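You operate a simulated robot arm through the tools that you are given. There is no shell and no other tool.

You are at the controls of a simulated robot arm. One attempt, no reset.

TASK
Close up the blocks and bridge them with the blue and green links.
Fine: first push the blocks and the white end stop up together, and turn its knob to LOCK; press home the blue link that stands proud, fit the green link on the green blocks, then snap the cover over it. The spare link stays on the shelf, the module row stays put.

The check looks at the end state, three seconds after you hand in, the way a careful person would. Anything else that was tipped, shoved, dropped, spilled or broken makes it a failure. A push-on lid holds only when it is set on centred and level and pressed home; a screw cap is set on level and turned clockwise until tight.

THE ROBOT
A 7-joint arm with a two-finger parallel gripper, fixed in place. Base frame: the origin is on the floor under the middle of its stand, x ahead of it, y to its left, z up; the work surface is at about z = 760. Units: mm, rad, N and s.
It reaches about 1147 mm from its shoulder. Its first joint turns from -2.897 to 2.897 rad. Payload 3.43 kg.
Tool frame: the origin (TCP) lies between the finger pads and is the grasp point; the fingertips stand 30 mm ahead of it; z points along the fingers, y is the line along which they close. The gripper opens to 94 mm. The fingers are 28 mm wide and 10 mm thick; the gripper's body (50 by 96 mm) begins 55 mm behind the TCP.
Orientation is that of the tool frame in the base frame, as [roll, pitch, yaw] about the fixed x, y, z axes, in that order (R = Rz(yaw) Ry(pitch) Rx(roll)). With the fingers straight down and closing along the base's y, the tool's x points along the base's -x, its y along +y and its z along -z.

THE INTERFACE
- The arm moves only by the tool send_rows. Its argument "moves" is a list of rows, each a list of 7 numbers: the shift along the tool's x, y, z in units of 25 mm (1.0 is 25 mm), then the turn, a rotation vector about the tool's x, y, z in units of 5 degrees (1.0 is 5 degrees), then the opening, from 0 (shut) to 1 (fully open). In form: [[dx, dy, dz, rx, ry, rz, grip], ...]. A call has 1 to 20 rows; each row shifts and turns the commanded pose from where the row before left it, along the tool's axes as they then stand. A call with a number of a shift or a turn outside -1 to 1 is refused whole. A row lasts 0.2 s, in which the tool goes at most 50 mm and 0.15 rad; a call with a longer step from one row to the next is refused whole, and so is a gripper value outside its range. Where a pose cannot be reached the arm comes as near as it can. A force on the tool above 90 N (or 10 N above the force at the start of the call, whichever is more), or a blocked arm, ends the call early, and 0.2 s more pass. Each finger travels about 45 mm/s and halts on what it meets, pressing with about 36 N; the grip force reading is that of the motor and also rises with nothing between the fingers. The clock runs only during rows and for 0.2 s after the last one: add rows that do not move to give the fingers time. The reply holds the time, the measured pose of the TCP, the force on the tool along the base axes, the opening and the grip force, in the units named above and with some noise, with the torque about the TCP (base axes, N m) and any sound that the robot's microphone picked up.
- Cameras (640 x 400 px; columns grow to the right, rows downward): "scene" is fixed at [229, 497.5, 1586]; the picture's right is [-0.07, -1.00, 0.00], its down [-0.71, 0.05, -0.70] and it looks along [0.70, -0.05, -0.71] (base axes); focal length 285 px, centre (320, 200). "wrist" rides on the gripper at [76, 14, -103] in the tool frame; the picture's right is [-0.18, 0.98, 0.00], its down [-0.75, -0.14, -0.64] and it looks along [-0.63, -0.12, 0.77] (tool axes); focal length 243 px, centre (320, 200). There is no depth. A picture from a camera that has moved, and an enlarged one, comes with that camera's place and axes in the base frame and with its lens. The place of the scene camera against the robot may be out by one fixed shift of up to 18 mm in any direction.
- get_image(camera): a new picture of that camera. It takes no simulated time.
- enlarge(camera, box): a new picture of the part [left, top, right, bottom] of that camera's present view, enlarged. It takes no simulated time.
- close_job(): hands the job in; it is judged then, once.

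Nothing tells you positions but the pictures and the camera data. Unless the task says otherwise, let go and move clear before handing in.

The tools are called by a JSON object that holds its "api" and its "payload". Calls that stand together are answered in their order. send_rows: Moves the arm, as the interface text tells. Its arguments: {"type":"object","properties":{"moves":{"type":"array","items":{"type":"array","items":{"type":"number"}}}},"required":["moves"]} The other tools are called the same way: get_image (camera) takes a picture; enlarge (camera, box) takes an enlarged picture of a part of a camera's view; close_job () hands the job in.

At the start:

```text
time_s: 0.0
position: [617.8, 233.1, 1263.3]
tcp_rot: [3.141, 0.001, -3.14]
ft_force: [0.0, 0.1, -0.4]
torque: [0.04, -0.01, 0.0]
opening: 93.9
gripper_force: 0.0
```

scene: 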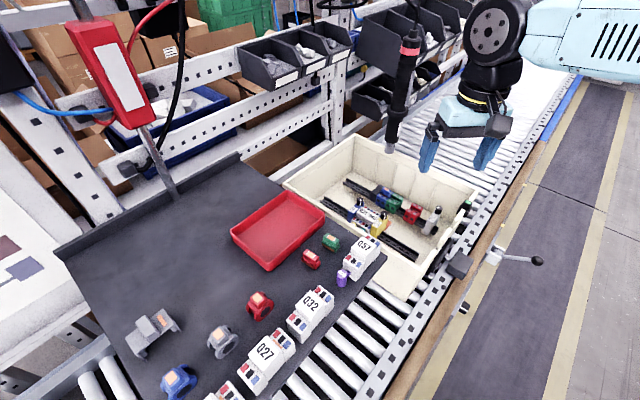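
wrist: 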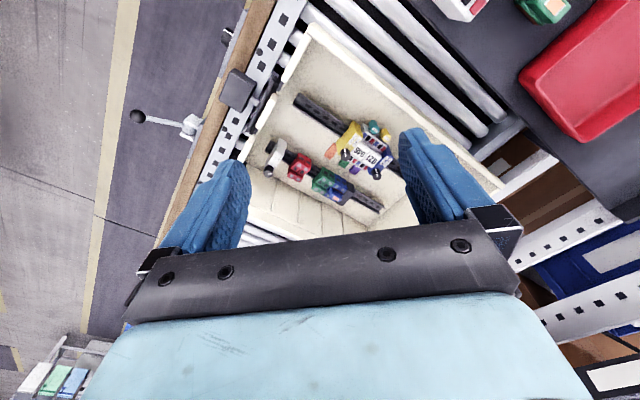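

I see a cream tote with two DIN rails inside, holding blocks and modules, and a dark table on the left with other parts. I'll look closer before moving.

{"api": "enlarge", "payload": {"camera": "scene", "box": [310, 150, 470, 270]}}

{"api": "enlarge", "payload": {"camera": "wrist", "box": [240, 80, 420, 220]}}

{"api": "enlarge", "payload": {"camera": "scene", "box": [120, 220, 400, 400]}}

```text
3.33 times, centred on (390, 210) of scene
camera zoom: at [229.0, 497.5, 1586.0], right [-0.07, -1.0, 0.0], down [-0.71, 0.05, -0.7], along [0.7, -0.05, -0.71], focal length 949 px, centre (87, 167)
```

zoom: 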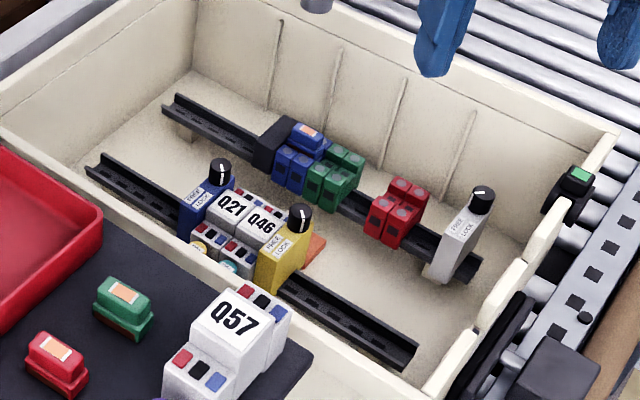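

```text
2.86 times, centred on (330, 150) of wrist
camera zoom: at [539.4, 245.8, 1365.8], right [0.18, 0.98, 0.0], down [0.75, -0.14, 0.64], along [0.63, -0.12, -0.77], focal length 693 px, centre (291, 343)
```

zoom: 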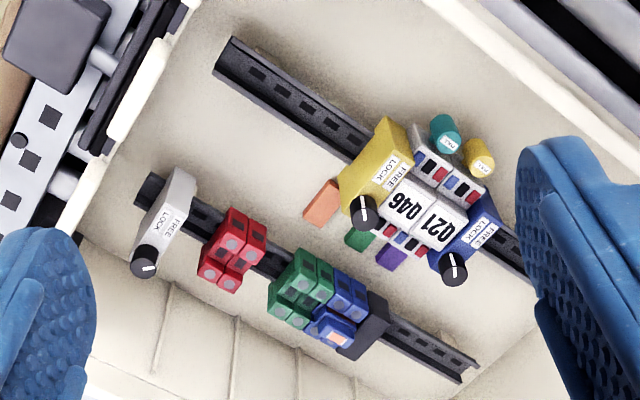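

```text
2.22 times, centred on (260, 310) of scene
camera zoom: at [229.0, 497.5, 1586.0], right [-0.07, -1.0, 0.0], down [-0.71, 0.05, -0.7], along [0.7, -0.05, -0.71], focal length 632 px, centre (453, -44)
```

zoom: 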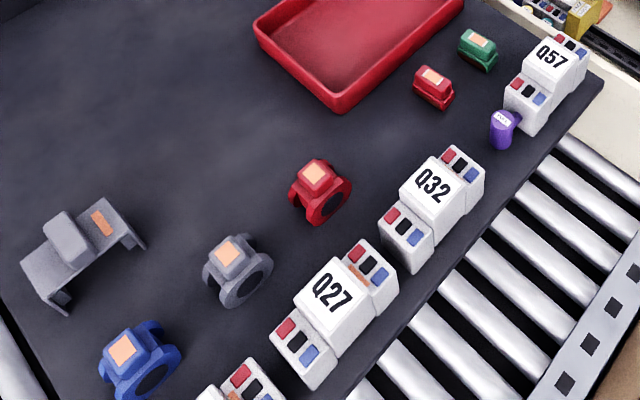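

I see the tote with two rails. A screwdriver hangs somewhere near the tote, and I can't tell how far away it is. I'll tilt the wrist up a little to find where it hangs before I approach.

{"api": "send_rows", "payload": {"moves": [[0, 0, 0, 0, -1, 0, 1], [0, 0, 0, 0, -1, 0, 1], [0, 0, 0, 0, -1, 0, 1], [0, 0, 0, 0, -1, 0, 1], [0, 0, 0, 0, -1, 0, 1], [0, 0, 0, 0, -1, 0, 1], [0, 0, 0, 0, -1, 0, 1], [0, 0, 0, 0, -1, 0, 1]]}}

{"api": "get_image", "payload": {"camera": "wrist"}}

{"api": "get_image", "payload": {"camera": "scene"}}

```text
time_s: 1.8
position: [617.0, 231.5, 1263.9]
tcp_rot: [3.141, 0.697, 3.141]
ft_force: [0.4, -0.2, 0.2]
torque: [0.01, -0.03, 0.02]
opening: 93.9
gripper_force: 0.1
```

```text
taken
camera wrist: at [491.1, 246.1, 1293.3], right [0.14, 0.98, 0.12], down [0.16, -0.14, 0.98], along [0.98, -0.12, -0.18], focal length 243 px, centre (320, 200)
```

wrist: 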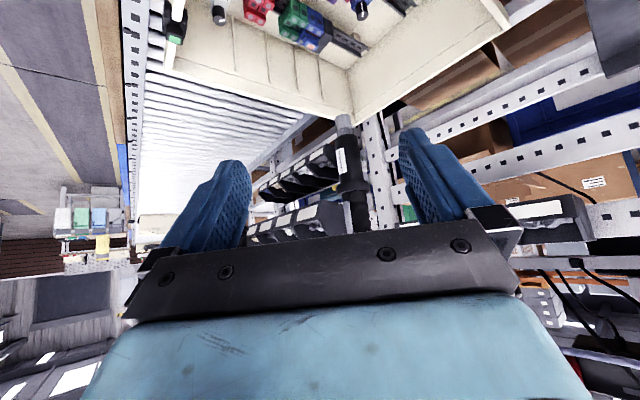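

```text
taken
```

scene: 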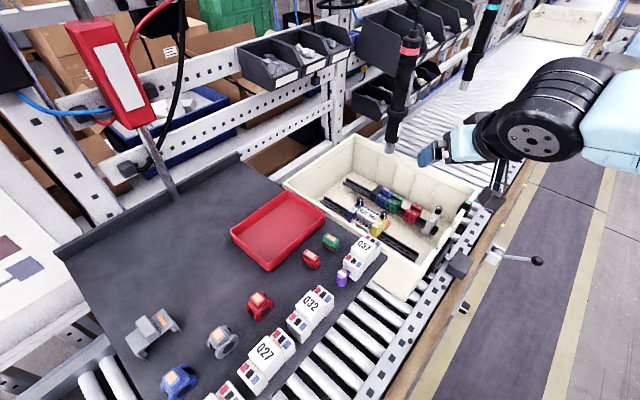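

The screwdriver hangs over the tote at about (876, 255), with its tip at z of about 1095. I'll have to work under and around it. Next I'll return the tool to vertical and move in on the robot side, below and away from it, for a closer look at the rails.

{"api": "send_rows", "payload": {"moves": [[0, 0, 0, 0, 1, 0, 1], [0, 0, 0, 0, 1, 0, 1], [0, 0, 0, 0, 1, 0, 1], [0, 0, 0, 0, 1, 0, 1], [0, 0, 0, 0, 1, 0, 1], [0, 0, 0, 0, 1, 0, 1], [0, 0, 0, 0, 1, 0, 1], [0, 0, 0, 0, 1, 0, 1], [-0.547, -0.184, 0.907, 0, 0, 0, 1], [-0.547, -0.184, 0.907, 0, 0, 0, 1], [-0.547, -0.184, 0.907, 0, 0, 0, 1], [-0.547, -0.184, 0.907, 0, 0, 0, 1], [-0.547, -0.184, 0.907, 0, 0, 0, 1], [-0.547, -0.184, 0.907, 0, 0, 0, 1], [-0.547, -0.184, 0.907, 0, 0, 0, 1], [-0.547, -0.184, 0.907, 0, 0, 0, 1], [-0.547, -0.184, 0.907, 0, 0, 0, 1]]}}

{"api": "get_image", "payload": {"camera": "wrist"}}

{"api": "get_image", "payload": {"camera": "scene"}}

```text
time_s: 5.4
position: [740.7, 190.1, 1060.1]
tcp_rot: [-3.141, 0.0, -3.141]
ft_force: [-0.8, 0.4, -0.1]
torque: [0.0, -0.02, 0.04]
opening: 94.0
gripper_force: 0.1
```

```text
taken
camera wrist: at [662.9, 204.8, 1162.3], right [0.18, 0.98, 0.0], down [0.75, -0.14, 0.64], along [0.63, -0.12, -0.77], focal length 243 px, centre (320, 200)
```

wrist: 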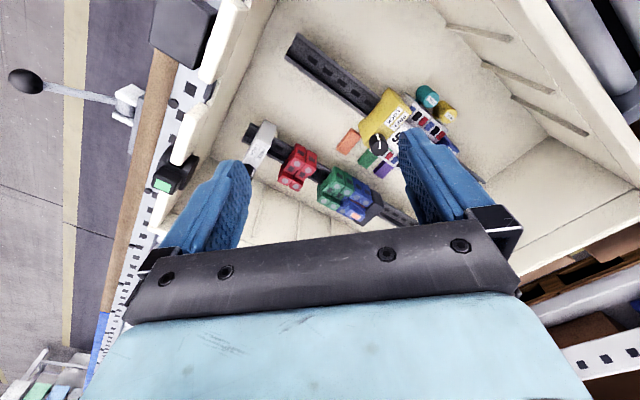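

```text
taken
```

scene: 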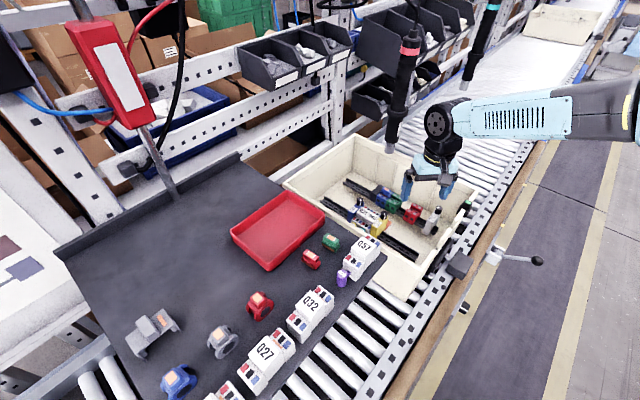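

I'm closer to the tote and the arm is clear of the screwdriver. I'll enlarge the wrist view to work out where the parts are.

{"api": "enlarge", "payload": {"camera": "wrist", "box": [230, 20, 470, 170]}}

{"api": "enlarge", "payload": {"camera": "wrist", "box": [240, 110, 420, 230]}}

{"api": "enlarge", "payload": {"camera": "scene", "box": [330, 170, 450, 245]}}

```text
2.67 times, centred on (350, 95) of wrist
camera zoom: at [662.9, 204.8, 1162.3], right [0.18, 0.98, 0.0], down [0.75, -0.14, 0.64], along [0.63, -0.12, -0.77], focal length 647 px, centre (240, 480)
```

zoom: 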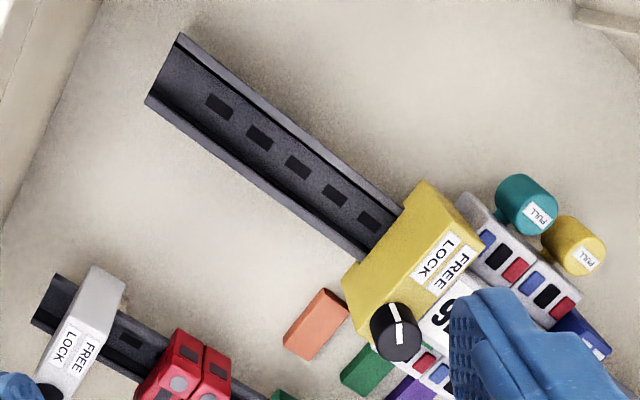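

```text
3.33 times, centred on (330, 170) of wrist
camera zoom: at [662.9, 204.8, 1162.3], right [0.18, 0.98, 0.0], down [0.75, -0.14, 0.64], along [0.63, -0.12, -0.77], focal length 809 px, centre (287, 300)
```

zoom: 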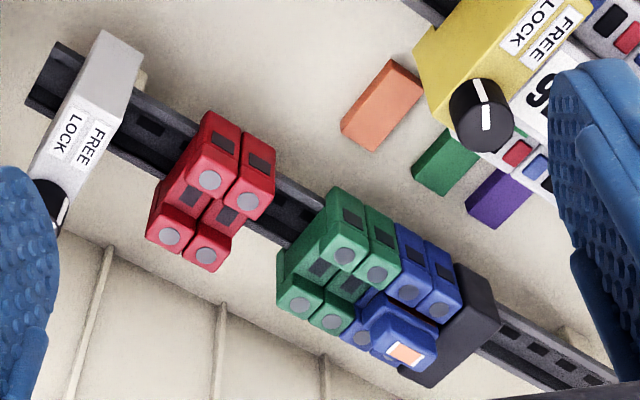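

```text
5.33 times, centred on (390, 208) of scene
camera zoom: at [229.0, 497.5, 1586.0], right [-0.07, -1.0, 0.0], down [-0.71, 0.05, -0.7], along [0.7, -0.05, -0.71], focal length 1518 px, centre (-53, 160)
```

zoom: 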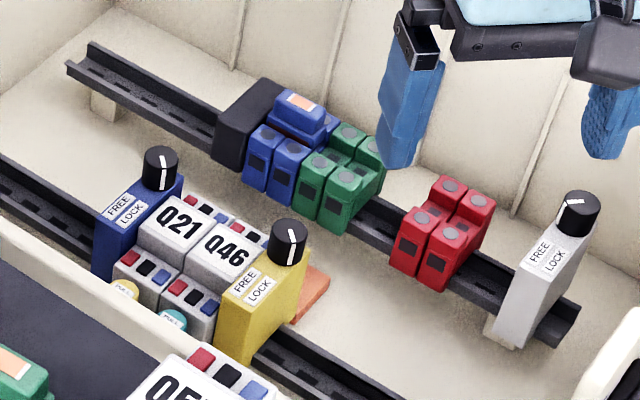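

{"api": "enlarge", "payload": {"camera": "scene", "box": [110, 290, 290, 400]}}

{"api": "enlarge", "payload": {"camera": "scene", "box": [230, 190, 390, 290]}}

{"api": "enlarge", "payload": {"camera": "scene", "box": [110, 300, 190, 360]}}

{"api": "enlarge", "payload": {"camera": "scene", "box": [360, 180, 430, 224]}}

```text
3.56 times, centred on (200, 345) of scene
camera zoom: at [229.0, 497.5, 1586.0], right [-0.07, -1.0, 0.0], down [-0.71, 0.05, -0.7], along [0.7, -0.05, -0.71], focal length 1012 px, centre (747, -316)
```

zoom: 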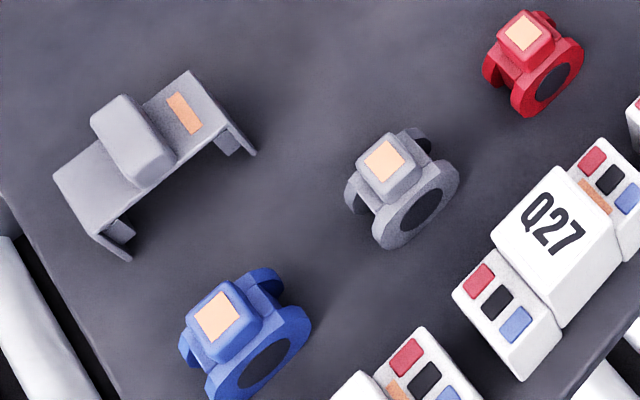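

```text
4.00 times, centred on (310, 240) of scene
camera zoom: at [229.0, 497.5, 1586.0], right [-0.07, -1.0, 0.0], down [-0.71, 0.05, -0.7], along [0.7, -0.05, -0.71], focal length 1138 px, centre (360, 40)
```

zoom: 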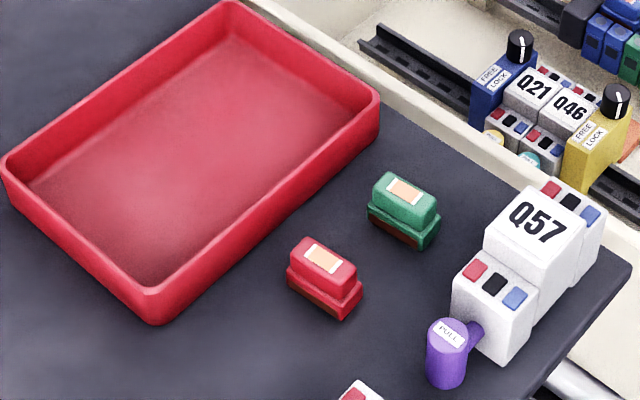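

```text
6.67 times, centred on (150, 330) of scene
camera zoom: at [229.0, 497.5, 1586.0], right [-0.07, -1.0, 0.0], down [-0.71, 0.05, -0.7], along [0.7, -0.05, -0.71], focal length 1897 px, centre (1453, -667)
```

zoom: 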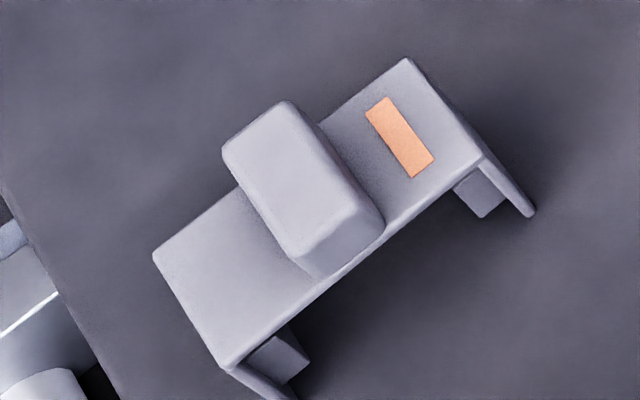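

```text
9.09 times, centred on (395, 202) of scene
camera zoom: at [229.0, 497.5, 1586.0], right [-0.07, -1.0, 0.0], down [-0.71, 0.05, -0.7], along [0.7, -0.05, -0.71], focal length 2587 px, centre (-362, 182)
```

zoom: 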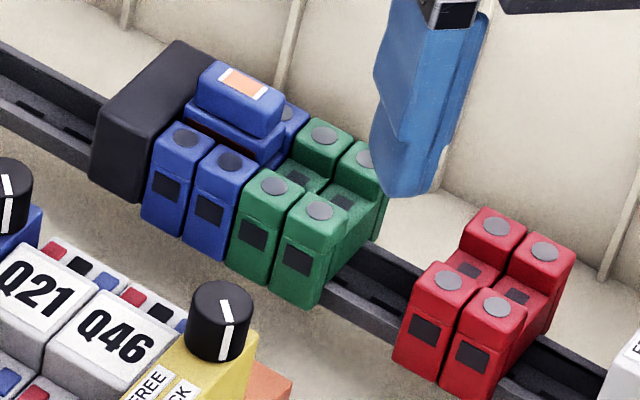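

I now think the dark shelf is raised to around z = 1045. That makes the links and the cover there the right size for the blocks. I'll turn the tool to line up with the rail, which runs at about 45°, and move over for a look at the white end stop.

{"api": "send_rows", "payload": {"moves": [[0, 0, 0, 0, 0, -1, 1], [0, 0, 0, 0, 0, -1, 1], [0, 0, 0, 0, 0, -1, 1], [0, 0, 0, 0, 0, -1, 1], [0, 0, 0, 0, 0, -1, 1], [0, 0, 0, 0, 0, -1, 1], [0, 0, 0, 0, 0, -1, 1], [0, 0, 0, 0, 0, -1, 1], [0, 0, 0, 0, 0, -1, 1], [0.839, -0.745, 0.327, 0, 0, 0, 1], [0.839, -0.745, 0.327, 0, 0, 0, 1], [0.839, -0.745, 0.327, 0, 0, 0, 1], [0.839, -0.745, 0.327, 0, 0, 0, 1], [0.839, -0.745, 0.327, 0, 0, 0, 1], [0.839, -0.745, 0.327, 0, 0, 0, 1]]}}

{"api": "get_image", "payload": {"camera": "wrist"}}

{"api": "get_image", "payload": {"camera": "scene"}}

```text
time_s: 8.6
position: [731.6, 20.4, 1009.5]
tcp_rot: [3.141, 0.0, -2.355]
ft_force: [0.3, 1.4, -0.4]
torque: [0.01, -0.04, -0.02]
opening: 93.8
gripper_force: 0.2
```

```text
taken
camera wrist: at [665.4, -22.6, 1112.8], right [-0.56, 0.83, 0.0], down [0.63, 0.43, 0.64], along [0.53, 0.36, -0.77], focal length 243 px, centre (320, 200)
```

wrist: 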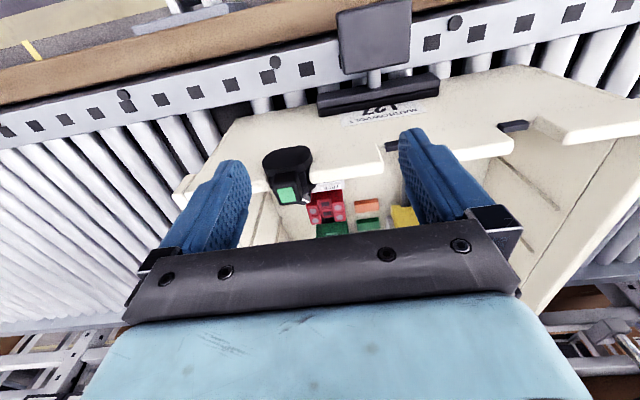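

```text
taken
```

scene: 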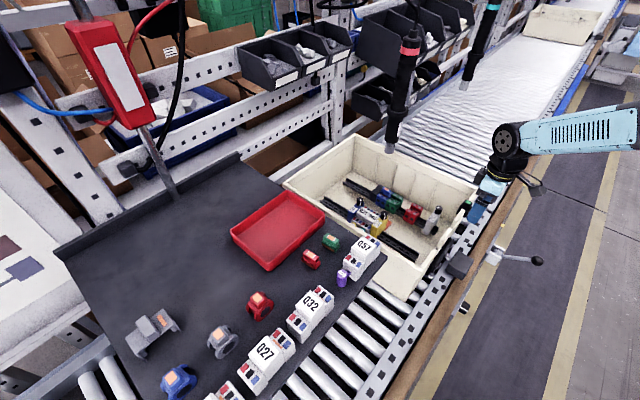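

The tote's near wall and a green push-button box at about (778, 22, 965) block the view from this side. I'll go up, turn the tool by 90° and look from the rail-2 side instead, staying clear of the button.

{"api": "send_rows", "payload": {"moves": [[0, 0, -1, 0, 0, 0, 1], [0, 0, -1, 0, 0, 0, 1], [0, 0, 0, 0, 0, 1, 1], [0, 0, 0, 0, 0, 1, 1], [0, 0, 0, 0, 0, 1, 1], [0, 0, 0, 0, 0, 1, 1], [0, 0, 0, 0, 0, 1, 1], [0, 0, 0, 0, 0, 1, 1], [0, 0, 0, 0, 0, 1, 1], [0, 0, 0, 0, 0, 1, 1], [0, 0, 0, 0, 0, 1, 1], [0, 0, 0, 0, 0, 1, 1], [0, 0, 0, 0, 0, 1, 1], [0, 0, 0, 0, 0, 1, 1], [0, 0, 0, 0, 0, 1, 1], [0, 0, 0, 0, 0, 1, 1], [0, 0, 0, 0, 0, 1, 1], [0, 0, 0, 0, 0, 1, 1], [0, 0, 0, 0, 0, 1, 1], [0, 0, 0, 0, 0, 1, 1]]}}

{"api": "send_rows", "payload": {"moves": [[0.45, 0.93, 0, 0, 0, 0, 1], [0.45, 0.93, 0, 0, 0, 0, 1], [0.45, 0.93, 0.3, 0, 0, 0, 1], [0.45, 0.93, 0.7, 0, 0, 0, 1], [0.45, 0.93, 0.8, 0, 0, 0, 1], [0, 0, 0.8, 0, 0, 0, 1], [0, 0, 0.8, 0, 0, 0, 1]]}}

{"api": "get_image", "payload": {"camera": "wrist"}}

{"api": "get_image", "payload": {"camera": "scene"}}

```text
time_s: 12.8
position: [730.0, 21.4, 1059.1]
tcp_rot: [3.142, 0.0, 2.354]
ft_force: [-0.1, 0.7, 0.1]
torque: [0.02, 0.0, -0.02]
opening: 94.1
gripper_force: 0.1
```

```text
time_s: 14.4
position: [771.8, 143.3, 975.8]
tcp_rot: [3.141, 0.0, 2.356]
ft_force: [-1.3, 0.1, -0.5]
torque: [0.01, -0.01, -0.02]
opening: 94.0
gripper_force: 0.1
```

```text
taken
camera wrist: at [727.1, 207.9, 1077.8], right [0.83, 0.56, 0.0], down [0.43, -0.63, 0.64], along [0.36, -0.53, -0.77], focal length 243 px, centre (320, 200)
```

wrist: 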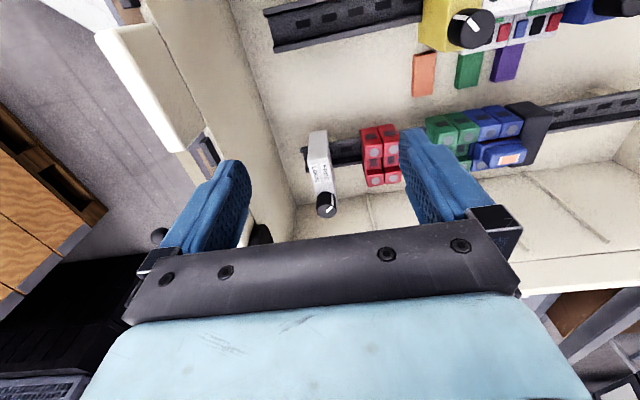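

```text
taken
```

scene: 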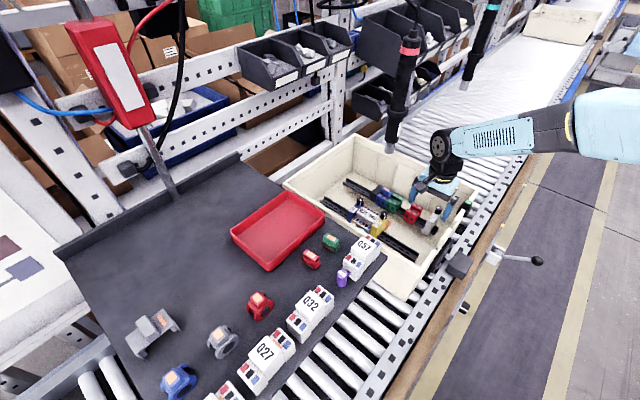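

Now I have a good view of rail 1 from the rail-2 side. I'll enlarge it to read the labels, knob pointers and block positions.

{"api": "enlarge", "payload": {"camera": "wrist", "box": [290, 110, 410, 225]}}

{"api": "enlarge", "payload": {"camera": "wrist", "box": [400, 0, 640, 180]}}

{"api": "enlarge", "payload": {"camera": "wrist", "box": [90, 0, 340, 250]}}

{"api": "enlarge", "payload": {"camera": "scene", "box": [340, 190, 390, 240]}}

```text
3.48 times, centred on (350, 168) of wrist
camera zoom: at [727.1, 207.9, 1077.8], right [0.83, 0.56, 0.0], down [0.43, -0.63, 0.64], along [0.36, -0.53, -0.77], focal length 844 px, centre (216, 313)
```

zoom: 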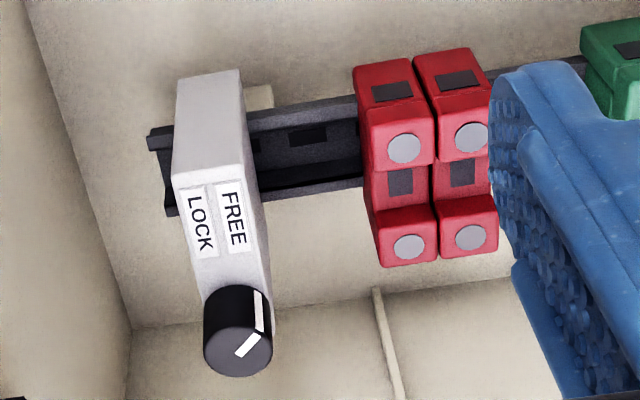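

```text
2.22 times, centred on (520, 90) of wrist
camera zoom: at [727.1, 207.9, 1077.8], right [0.83, 0.56, 0.0], down [0.43, -0.63, 0.64], along [0.36, -0.53, -0.77], focal length 539 px, centre (-124, 444)
```

zoom: 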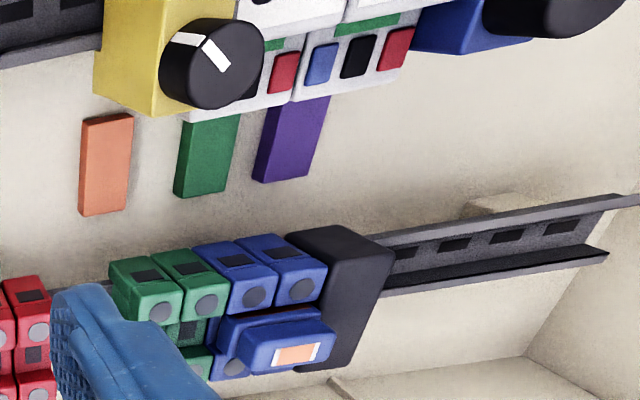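

```text
1.60 times, centred on (215, 125) of wrist
camera zoom: at [727.1, 207.9, 1077.8], right [0.83, 0.56, 0.0], down [0.43, -0.63, 0.64], along [0.36, -0.53, -0.77], focal length 388 px, centre (488, 320)
```

zoom: 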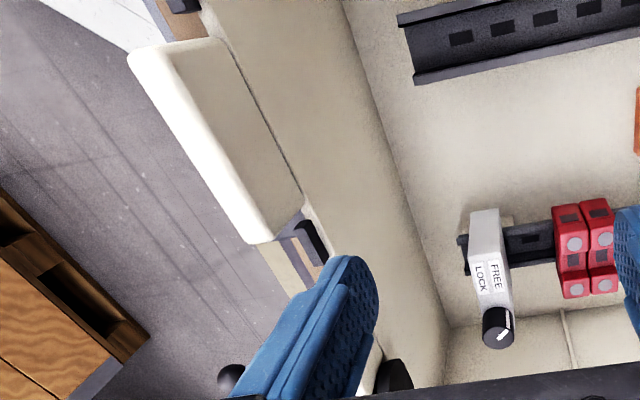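

```text
8.00 times, centred on (365, 215) of scene
camera zoom: at [229.0, 497.5, 1586.0], right [-0.07, -1.0, 0.0], down [-0.71, 0.05, -0.7], along [0.7, -0.05, -0.71], focal length 2277 px, centre (-40, 80)
```

zoom: 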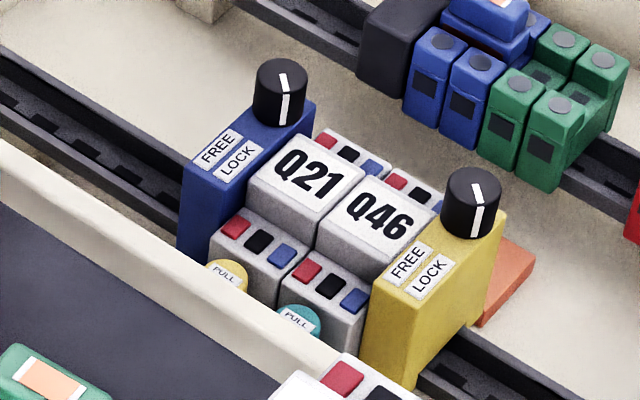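

Rail 1 is clear now. It runs at 45° with block tops at z ≈ 850, and the white stop's body reaches z ≈ 872. The white knob is at about (832, 67, 886) and points to FREE, so LOCK is a 90° counter-clockwise turn. I'll straddle the stop with a part-open gripper so one finger sits on its outer side.

{"api": "send_rows", "payload": {"moves": [[-0.928, 0.027, 0, 0, 0, 0, 0.638], [-0.928, 0.027, 0, 0, 0, 0, 0.638], [-0.928, 0.027, 0, 0, 0, 0, 0.638], [0, 0, 0.7, 0, 0, 0, 0.638], [0, 0, 0.7, 0, 0, 0, 0.638], [0, 0, 0.7, 0, 0, 0, 0.638], [0, 0, 0.7, 0, 0, 0, 0.638]]}}

{"api": "get_image", "payload": {"camera": "wrist"}}

{"api": "enlarge", "payload": {"camera": "scene", "box": [370, 150, 490, 250]}}

```text
time_s: 16.0
position: [822.8, 94.8, 904.0]
tcp_rot: [-3.141, 0.003, 2.356]
ft_force: [-1.2, 0.3, -0.2]
torque: [0.0, -0.04, -0.02]
opening: 59.9
gripper_force: 0.0
```

```text
taken
camera wrist: at [778.4, 159.9, 1008.1], right [0.83, 0.56, 0.0], down [0.43, -0.63, 0.64], along [0.36, -0.53, -0.77], focal length 243 px, centre (320, 200)
```

wrist: 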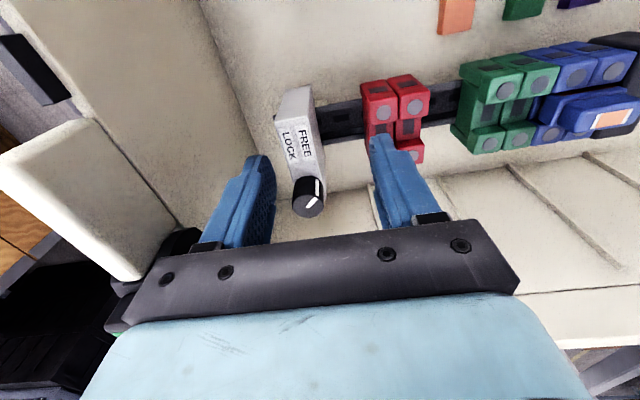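

```text
4.00 times, centred on (430, 200) of scene
camera zoom: at [229.0, 497.5, 1586.0], right [-0.07, -1.0, 0.0], down [-0.71, 0.05, -0.7], along [0.7, -0.05, -0.71], focal length 1138 px, centre (-120, 200)
```

zoom: 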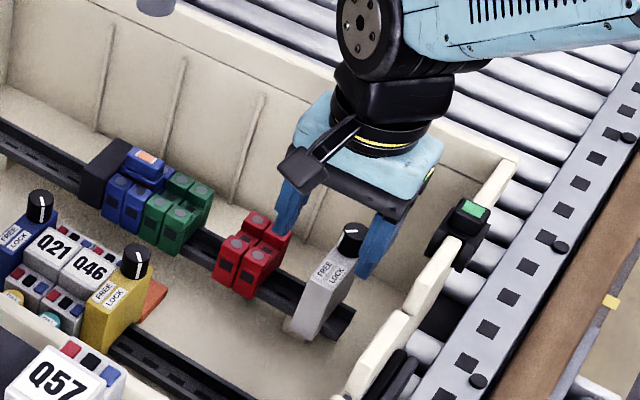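

The fingers straddle the white stop as planned. I'll lower to z ≈ 885 and start pushing it along the rail towards the black block.

{"api": "send_rows", "payload": {"moves": [[0, 0, 0.38, 0, 0, 0, 0.638], [0, 0, 0.38, 0, 0, 0, 0.638], [0, 0.2, 0, 0, 0, 0, 0.638], [0, 0.2, 0, 0, 0, 0, 0.638], [0, 0.25, 0, 0, 0, 0, 0.638], [0, 0.25, 0, 0, 0, 0, 0.638], [0, 0.25, 0, 0, 0, 0, 0.638], [0, 0.25, 0, 0, 0, 0, 0.638]]}}

{"api": "get_image", "payload": {"camera": "wrist"}}

{"api": "enlarge", "payload": {"camera": "scene", "box": [370, 150, 490, 250]}}

```text
time_s: 17.8
position: [849.0, 119.4, 886.9]
tcp_rot: [3.142, 0.0, 2.355]
ft_force: [-2.3, -1.6, -0.8]
torque: [0.02, 0.04, -0.02]
opening: 61.6
gripper_force: 1.0
```

```text
taken
camera wrist: at [802.9, 184.4, 989.0], right [0.82, 0.57, 0.0], down [0.43, -0.63, 0.64], along [0.36, -0.53, -0.77], focal length 243 px, centre (320, 200)
```

wrist: 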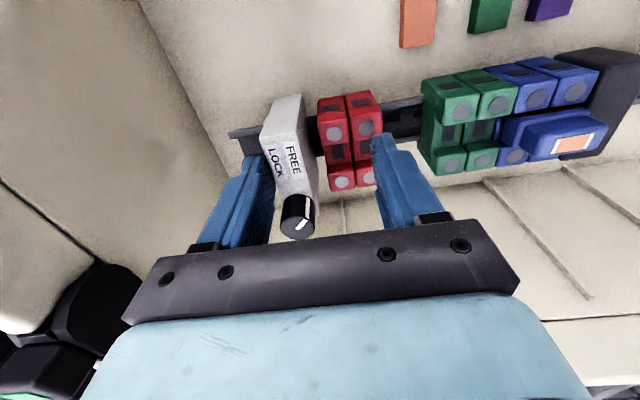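

```text
4.00 times, centred on (430, 200) of scene
camera zoom: at [229.0, 497.5, 1586.0], right [-0.07, -1.0, 0.0], down [-0.71, 0.05, -0.7], along [0.7, -0.05, -0.71], focal length 1138 px, centre (-120, 200)
```

zoom: 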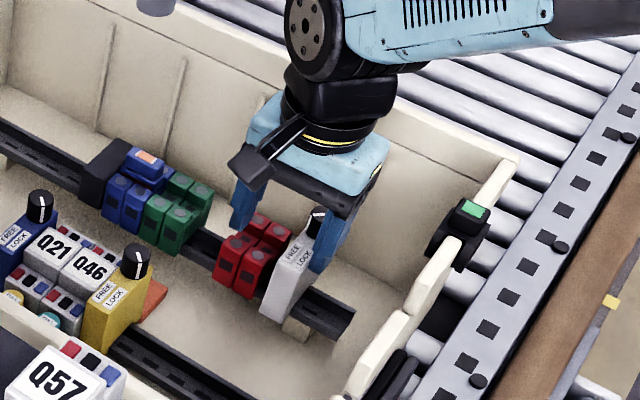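

The stop slides easily with about 3 N. I'll keep pushing until it picks up the red blocks.

{"api": "send_rows", "payload": {"moves": [[0, 0.25, 0, 0, 0, 0, 0.638], [0, 0.25, 0, 0, 0, 0, 0.638], [0, 0.25, 0, 0, 0, 0, 0.638], [0, 0.25, 0, 0, 0, 0, 0.638], [0, 0.2, 0, 0, 0, 0, 0.638]]}}

{"api": "get_image", "payload": {"camera": "wrist"}}

{"api": "get_image", "payload": {"camera": "scene"}}

```text
time_s: 19.0
position: [869.6, 140.9, 885.7]
tcp_rot: [-3.141, 0.0, 2.356]
ft_force: [-4.1, -7.3, -0.4]
torque: [-0.23, 0.04, 0.09]
opening: 64.7
gripper_force: 3.5
```

```text
taken
camera wrist: at [823.8, 205.1, 988.7], right [0.83, 0.56, 0.0], down [0.43, -0.63, 0.64], along [0.36, -0.53, -0.77], focal length 243 px, centre (320, 200)
```

wrist: 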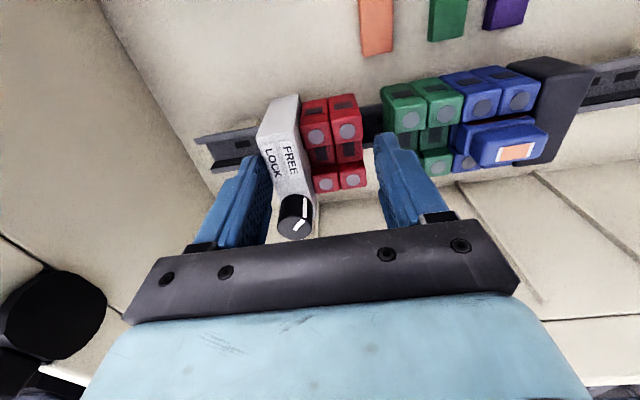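

```text
taken
```

scene: 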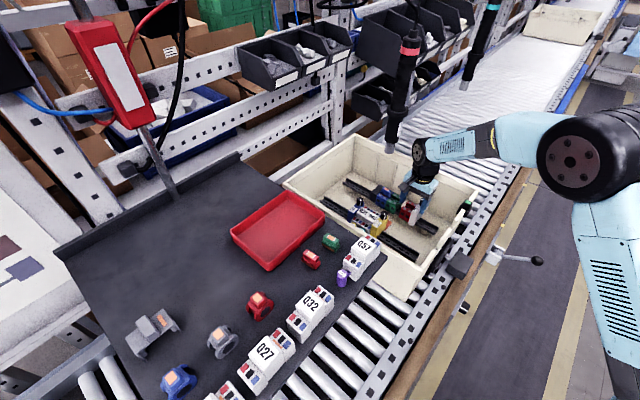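

The red blocks are now moving with the stop, at about 8 N, and roughly 19 mm remain. I'll keep going in smaller steps.

{"api": "send_rows", "payload": {"moves": [[0, 0.2, 0, 0, 0, 0, 0.638], [0, 0.2, 0, 0, 0, 0, 0.638], [0, 0.2, 0, 0, 0, 0, 0.638], [0, 0.2, 0, 0, 0, 0, 0.638]]}}

{"api": "get_image", "payload": {"camera": "wrist"}}

{"api": "enlarge", "payload": {"camera": "scene", "box": [330, 130, 450, 230]}}

```text
time_s: 20.0
position: [882.3, 155.6, 886.2]
tcp_rot: [3.142, 0.0, 2.357]
ft_force: [-8.8, -8.2, 4.5]
torque: [-0.39, 0.37, -0.03]
opening: 65.9
gripper_force: 6.1
```

```text
taken
camera wrist: at [837.9, 219.2, 988.8], right [0.83, 0.56, 0.0], down [0.43, -0.63, 0.64], along [0.36, -0.53, -0.77], focal length 243 px, centre (320, 200)
```

wrist: 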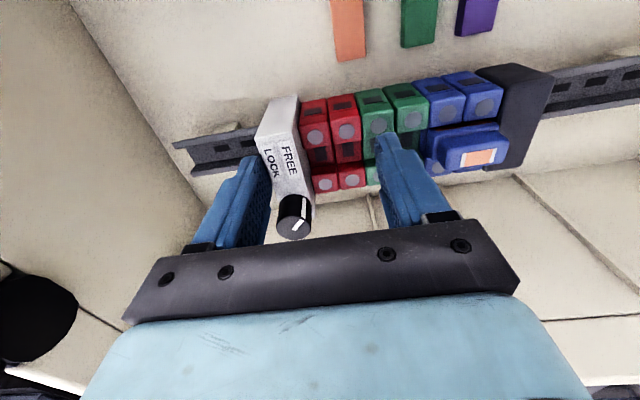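

```text
4.00 times, centred on (390, 180) of scene
camera zoom: at [229.0, 497.5, 1586.0], right [-0.07, -1.0, 0.0], down [-0.71, 0.05, -0.7], along [0.7, -0.05, -0.71], focal length 1138 px, centre (40, 280)
```

zoom: 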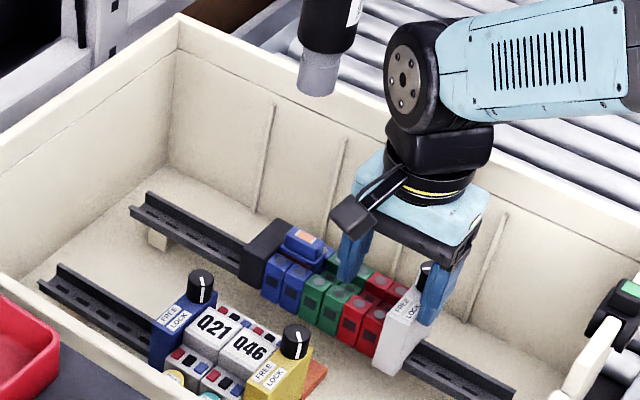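

{"api": "enlarge", "payload": {"camera": "wrist", "box": [240, 60, 560, 250]}}

```text
2.00 times, centred on (400, 155) of wrist
camera zoom: at [837.9, 219.2, 988.8], right [0.83, 0.56, 0.0], down [0.43, -0.63, 0.64], along [0.36, -0.53, -0.77], focal length 485 px, centre (160, 290)
```

zoom: 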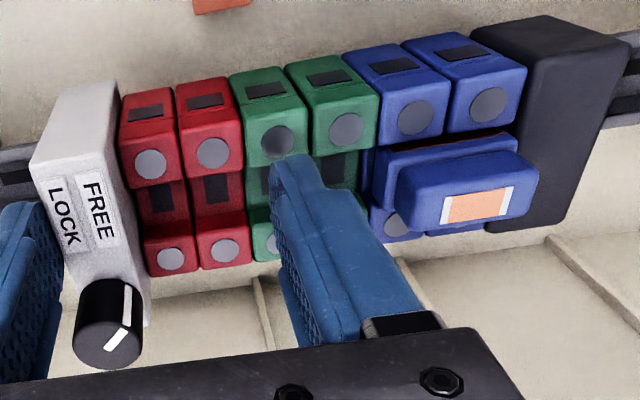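

The row looks closed. I'll push a few more millimetres to make sure it's tight, watching the force.

{"api": "send_rows", "payload": {"moves": [[0, 0.08, 0, 0, 0, 0, 0.638], [0, 0.08, 0, 0, 0, 0, 0.638], [0, 0.08, 0, 0, 0, 0, 0.638], [0, 0, 0, 0, 0, 0, 0.638]]}}

{"api": "enlarge", "payload": {"camera": "wrist", "box": [240, 60, 560, 250]}}

```text
time_s: 21.0
position: [886.8, 159.3, 886.3]
tcp_rot: [-3.14, -0.002, 2.357]
ft_force: [-15.9, -16.0, 0.3]
torque: [-0.45, 0.39, -0.01]
opening: 72.5
gripper_force: 11.3
```

```text
2.00 times, centred on (400, 155) of wrist
camera zoom: at [841.8, 223.1, 988.5], right [0.83, 0.56, 0.0], down [0.43, -0.63, 0.64], along [0.36, -0.53, -0.77], focal length 485 px, centre (160, 290)
```

zoom: 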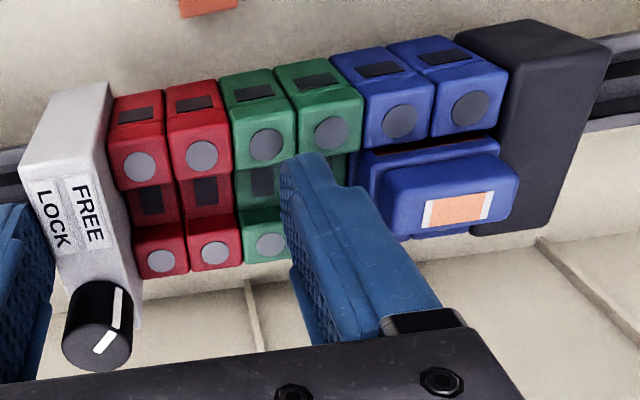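

It's firm: the force rose to about 22 N and nothing moved. I'll back off, rise and check that the row stays closed before turning the knob.

{"api": "send_rows", "payload": {"moves": [[0, -0.2, 0, 0, 0, 0, 0.638], [0, -0.3, 0, 0, 0, 0, 0.75], [0, 0, -0.8, 0, 0, 0, 0.75], [0, 0, -0.8, 0, 0, 0, 0.75]]}}

{"api": "get_image", "payload": {"camera": "wrist"}}

{"api": "enlarge", "payload": {"camera": "wrist", "box": [240, 90, 540, 260]}}

{"api": "enlarge", "payload": {"camera": "scene", "box": [370, 180, 450, 230]}}

```text
time_s: 22.0
position: [878.7, 151.4, 927.1]
tcp_rot: [-3.141, -0.003, 2.356]
ft_force: [-0.6, 0.4, 1.2]
torque: [0.04, 0.03, 0.03]
opening: 70.6
gripper_force: 0.0
```

```text
taken
camera wrist: at [833.6, 215.9, 1028.8], right [0.82, 0.57, 0.0], down [0.43, -0.63, 0.64], along [0.36, -0.53, -0.77], focal length 243 px, centre (320, 200)
```

wrist: 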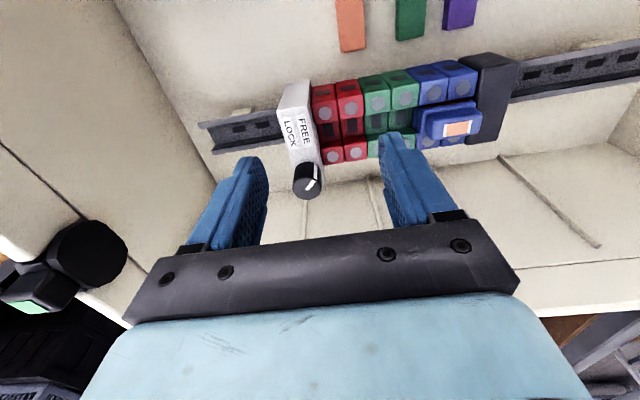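

```text
2.13 times, centred on (390, 175) of wrist
camera zoom: at [833.6, 215.9, 1028.8], right [0.82, 0.57, 0.0], down [0.43, -0.63, 0.64], along [0.36, -0.53, -0.77], focal length 518 px, centre (171, 253)
```

zoom: 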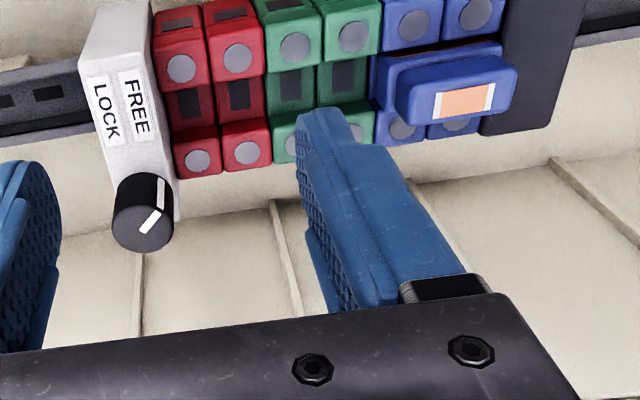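

```text
8.00 times, centred on (410, 205) of scene
camera zoom: at [229.0, 497.5, 1586.0], right [-0.07, -1.0, 0.0], down [-0.71, 0.05, -0.7], along [0.7, -0.05, -0.71], focal length 2277 px, centre (-400, 160)
```

zoom: 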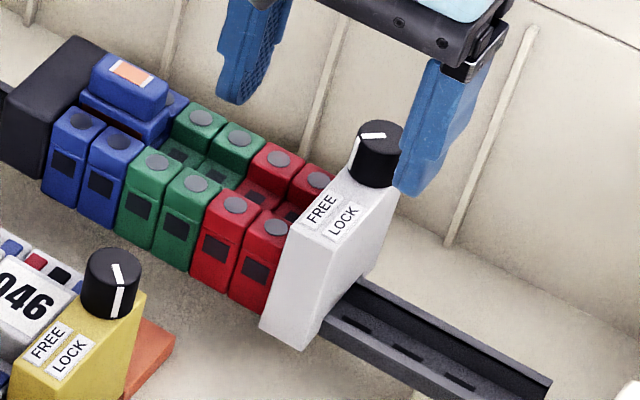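

All the blocks are closed up, and the knob is now at about (886, 123, 886). I'll position the gripper over the knob, lower it around the knob and check before closing.

{"api": "send_rows", "payload": {"moves": [[-0.515, -0.3, 0, 0, 0, 0, 0.55], [-0.515, -0.3, 0, 0, 0, 0, 0.55], [0, 0, 0.45, 0, 0, 0, 0.55], [0, 0, 0.45, 0, 0, 0, 0.55]]}}

{"api": "get_image", "payload": {"camera": "wrist"}}

{"api": "enlarge", "payload": {"camera": "wrist", "box": [220, 100, 420, 240]}}

{"api": "enlarge", "payload": {"camera": "scene", "box": [370, 130, 470, 230]}}

```text
time_s: 23.0
position: [886.4, 121.3, 903.8]
tcp_rot: [3.141, -0.002, 2.356]
ft_force: [0.3, -0.5, 0.5]
torque: [0.02, 0.01, 0.03]
opening: 51.8
gripper_force: 0.2
```

```text
taken
camera wrist: at [840.8, 186.3, 1006.4], right [0.83, 0.56, 0.0], down [0.43, -0.63, 0.64], along [0.36, -0.53, -0.77], focal length 243 px, centre (320, 200)
```

wrist: 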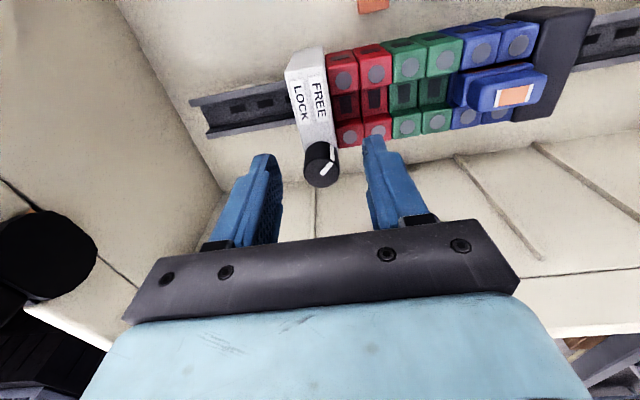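

```text
2.86 times, centred on (320, 170) of wrist
camera zoom: at [840.8, 186.3, 1006.4], right [0.83, 0.56, 0.0], down [0.43, -0.63, 0.64], along [0.36, -0.53, -0.77], focal length 693 px, centre (320, 286)
```

zoom: 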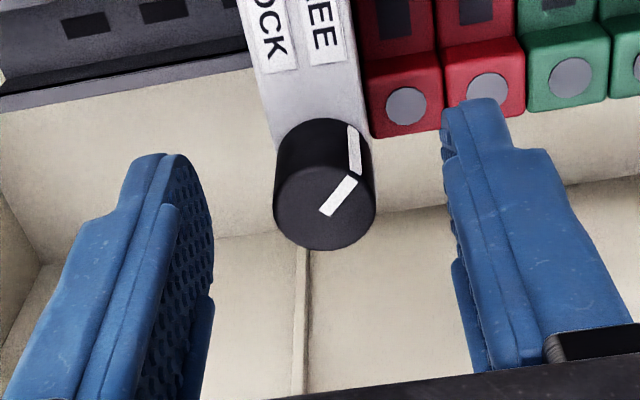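

```text
4.00 times, centred on (420, 180) of scene
camera zoom: at [229.0, 497.5, 1586.0], right [-0.07, -1.0, 0.0], down [-0.71, 0.05, -0.7], along [0.7, -0.05, -0.71], focal length 1138 px, centre (-80, 280)
```

zoom: 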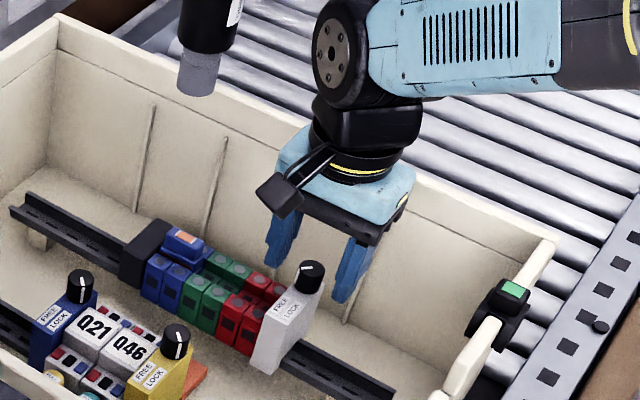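

The knob sits centred between the fingers. I'll close on it and look at the readings.

{"api": "send_rows", "payload": {"moves": [[0, 0, 0, 0, 0, 0, 0.3], [0, 0, 0, 0, 0, 0, 0.12], [0, 0, 0, 0, 0, 0, 0.12], [0, 0, 0, 0, 0, 0, 0.12]]}}

{"api": "enlarge", "payload": {"camera": "wrist", "box": [220, 100, 420, 240]}}

```text
time_s: 24.0
position: [885.7, 122.0, 903.1]
tcp_rot: [-3.141, -0.001, 2.357]
ft_force: [0.6, 1.9, 0.6]
torque: [0.0, -0.08, -0.01]
opening: 19.8
gripper_force: 35.9
```

```text
2.86 times, centred on (320, 170) of wrist
camera zoom: at [840.9, 186.3, 1006.3], right [0.83, 0.56, 0.0], down [0.43, -0.63, 0.64], along [0.36, -0.53, -0.77], focal length 693 px, centre (320, 286)
```

zoom: 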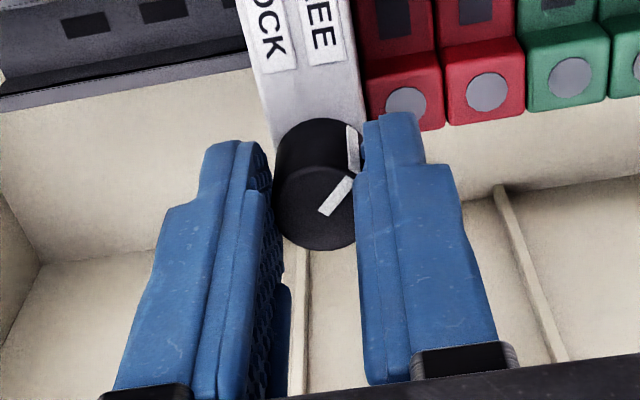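

I have the knob, which is 19.8 mm wide, with a solid grip. I'll turn it counter-clockwise, first 45°, and then check the torque and pointer.

{"api": "send_rows", "payload": {"moves": [[0, 0, 0, 0, 0, -1, 0.12], [0, 0, 0, 0, 0, -1, 0.12], [0, 0, 0, 0, 0, -1, 0.12], [0, 0, 0, 0, 0, -1, 0.12], [0, 0, 0, 0, 0, -1, 0.12], [0, 0, 0, 0, 0, -1, 0.12], [0, 0, 0, 0, 0, -1, 0.12], [0, 0, 0, 0, 0, -1, 0.12], [0, 0, 0, 0, 0, -1, 0.12]]}}

{"api": "get_image", "payload": {"camera": "wrist"}}

{"api": "enlarge", "payload": {"camera": "wrist", "box": [220, 100, 420, 240]}}

{"api": "enlarge", "payload": {"camera": "scene", "box": [370, 130, 470, 230]}}

```text
time_s: 26.0
position: [886.1, 120.7, 903.7]
tcp_rot: [-3.141, -0.002, -3.142]
ft_force: [-11.9, -12.4, 4.3]
torque: [-0.52, 0.82, -0.02]
opening: 20.4
gripper_force: 36.3
```

```text
taken
camera wrist: at [808.0, 135.1, 1006.3], right [0.18, 0.98, 0.0], down [0.75, -0.14, 0.64], along [0.63, -0.12, -0.77], focal length 243 px, centre (320, 200)
```

wrist: 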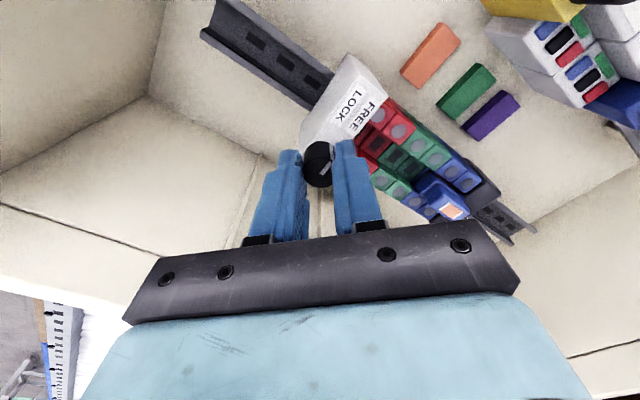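

```text
2.86 times, centred on (320, 170) of wrist
camera zoom: at [808.0, 135.1, 1006.3], right [0.18, 0.98, 0.0], down [0.75, -0.14, 0.64], along [0.63, -0.12, -0.77], focal length 693 px, centre (320, 286)
```

zoom: 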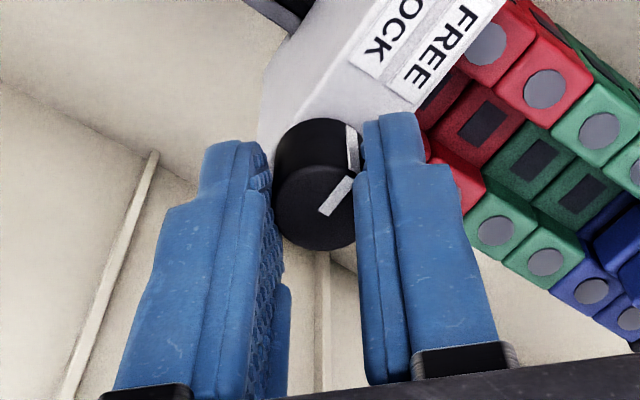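

```text
4.00 times, centred on (420, 180) of scene
camera zoom: at [229.0, 497.5, 1586.0], right [-0.07, -1.0, 0.0], down [-0.71, 0.05, -0.7], along [0.7, -0.05, -0.71], focal length 1138 px, centre (-80, 280)
```

zoom: 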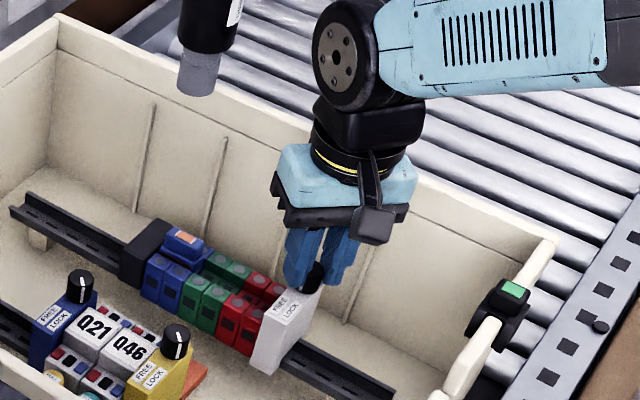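

The knob turns with the gripper and the lateral load is small. I'll finish the second 45°.

{"api": "send_rows", "payload": {"moves": [[0, 0, 0, 0, 0, -1, 0.12], [0, 0, 0, 0, 0, -1, 0.12], [0, 0, 0, 0, 0, -1, 0.12], [0, 0, 0, 0, 0, -1, 0.12], [0, 0, 0, 0, 0, -1, 0.12], [0, 0, 0, 0, 0, -1, 0.12], [0, 0, 0, 0, 0, -1, 0.12], [0, 0, 0, 0, 0, -1, 0.12], [0, 0, 0, 0, 0, -1, 0.12]]}}

{"api": "enlarge", "payload": {"camera": "wrist", "box": [220, 80, 420, 240]}}

{"api": "enlarge", "payload": {"camera": "scene", "box": [370, 180, 450, 230]}}

```text
time_s: 28.0
position: [886.1, 120.2, 904.0]
tcp_rot: [3.141, -0.001, -2.356]
ft_force: [-3.2, -25.8, 3.6]
torque: [-1.03, 0.07, -0.1]
opening: 20.5
gripper_force: 36.3
```

```text
2.50 times, centred on (320, 160) of wrist
camera zoom: at [820.9, 76.8, 1006.4], right [-0.56, 0.83, 0.0], down [0.63, 0.43, 0.64], along [0.53, 0.36, -0.77], focal length 606 px, centre (320, 300)
```

zoom: 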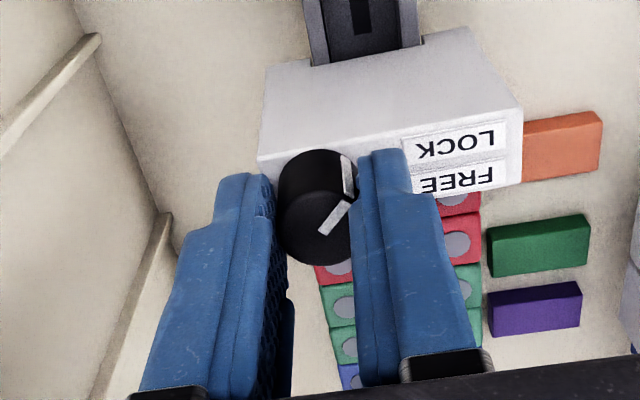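

```text
8.00 times, centred on (410, 205) of scene
camera zoom: at [229.0, 497.5, 1586.0], right [-0.07, -1.0, 0.0], down [-0.71, 0.05, -0.7], along [0.7, -0.05, -0.71], focal length 2277 px, centre (-400, 160)
```

zoom: 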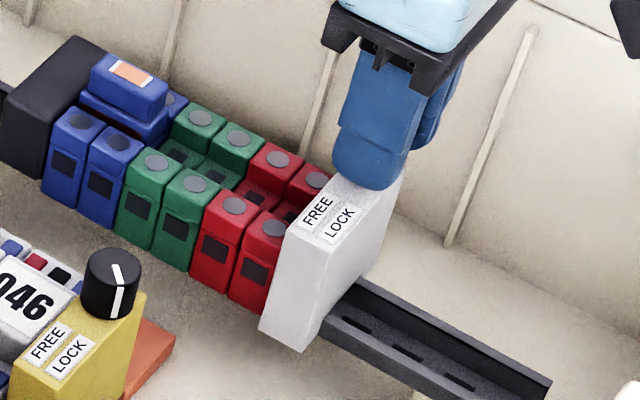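

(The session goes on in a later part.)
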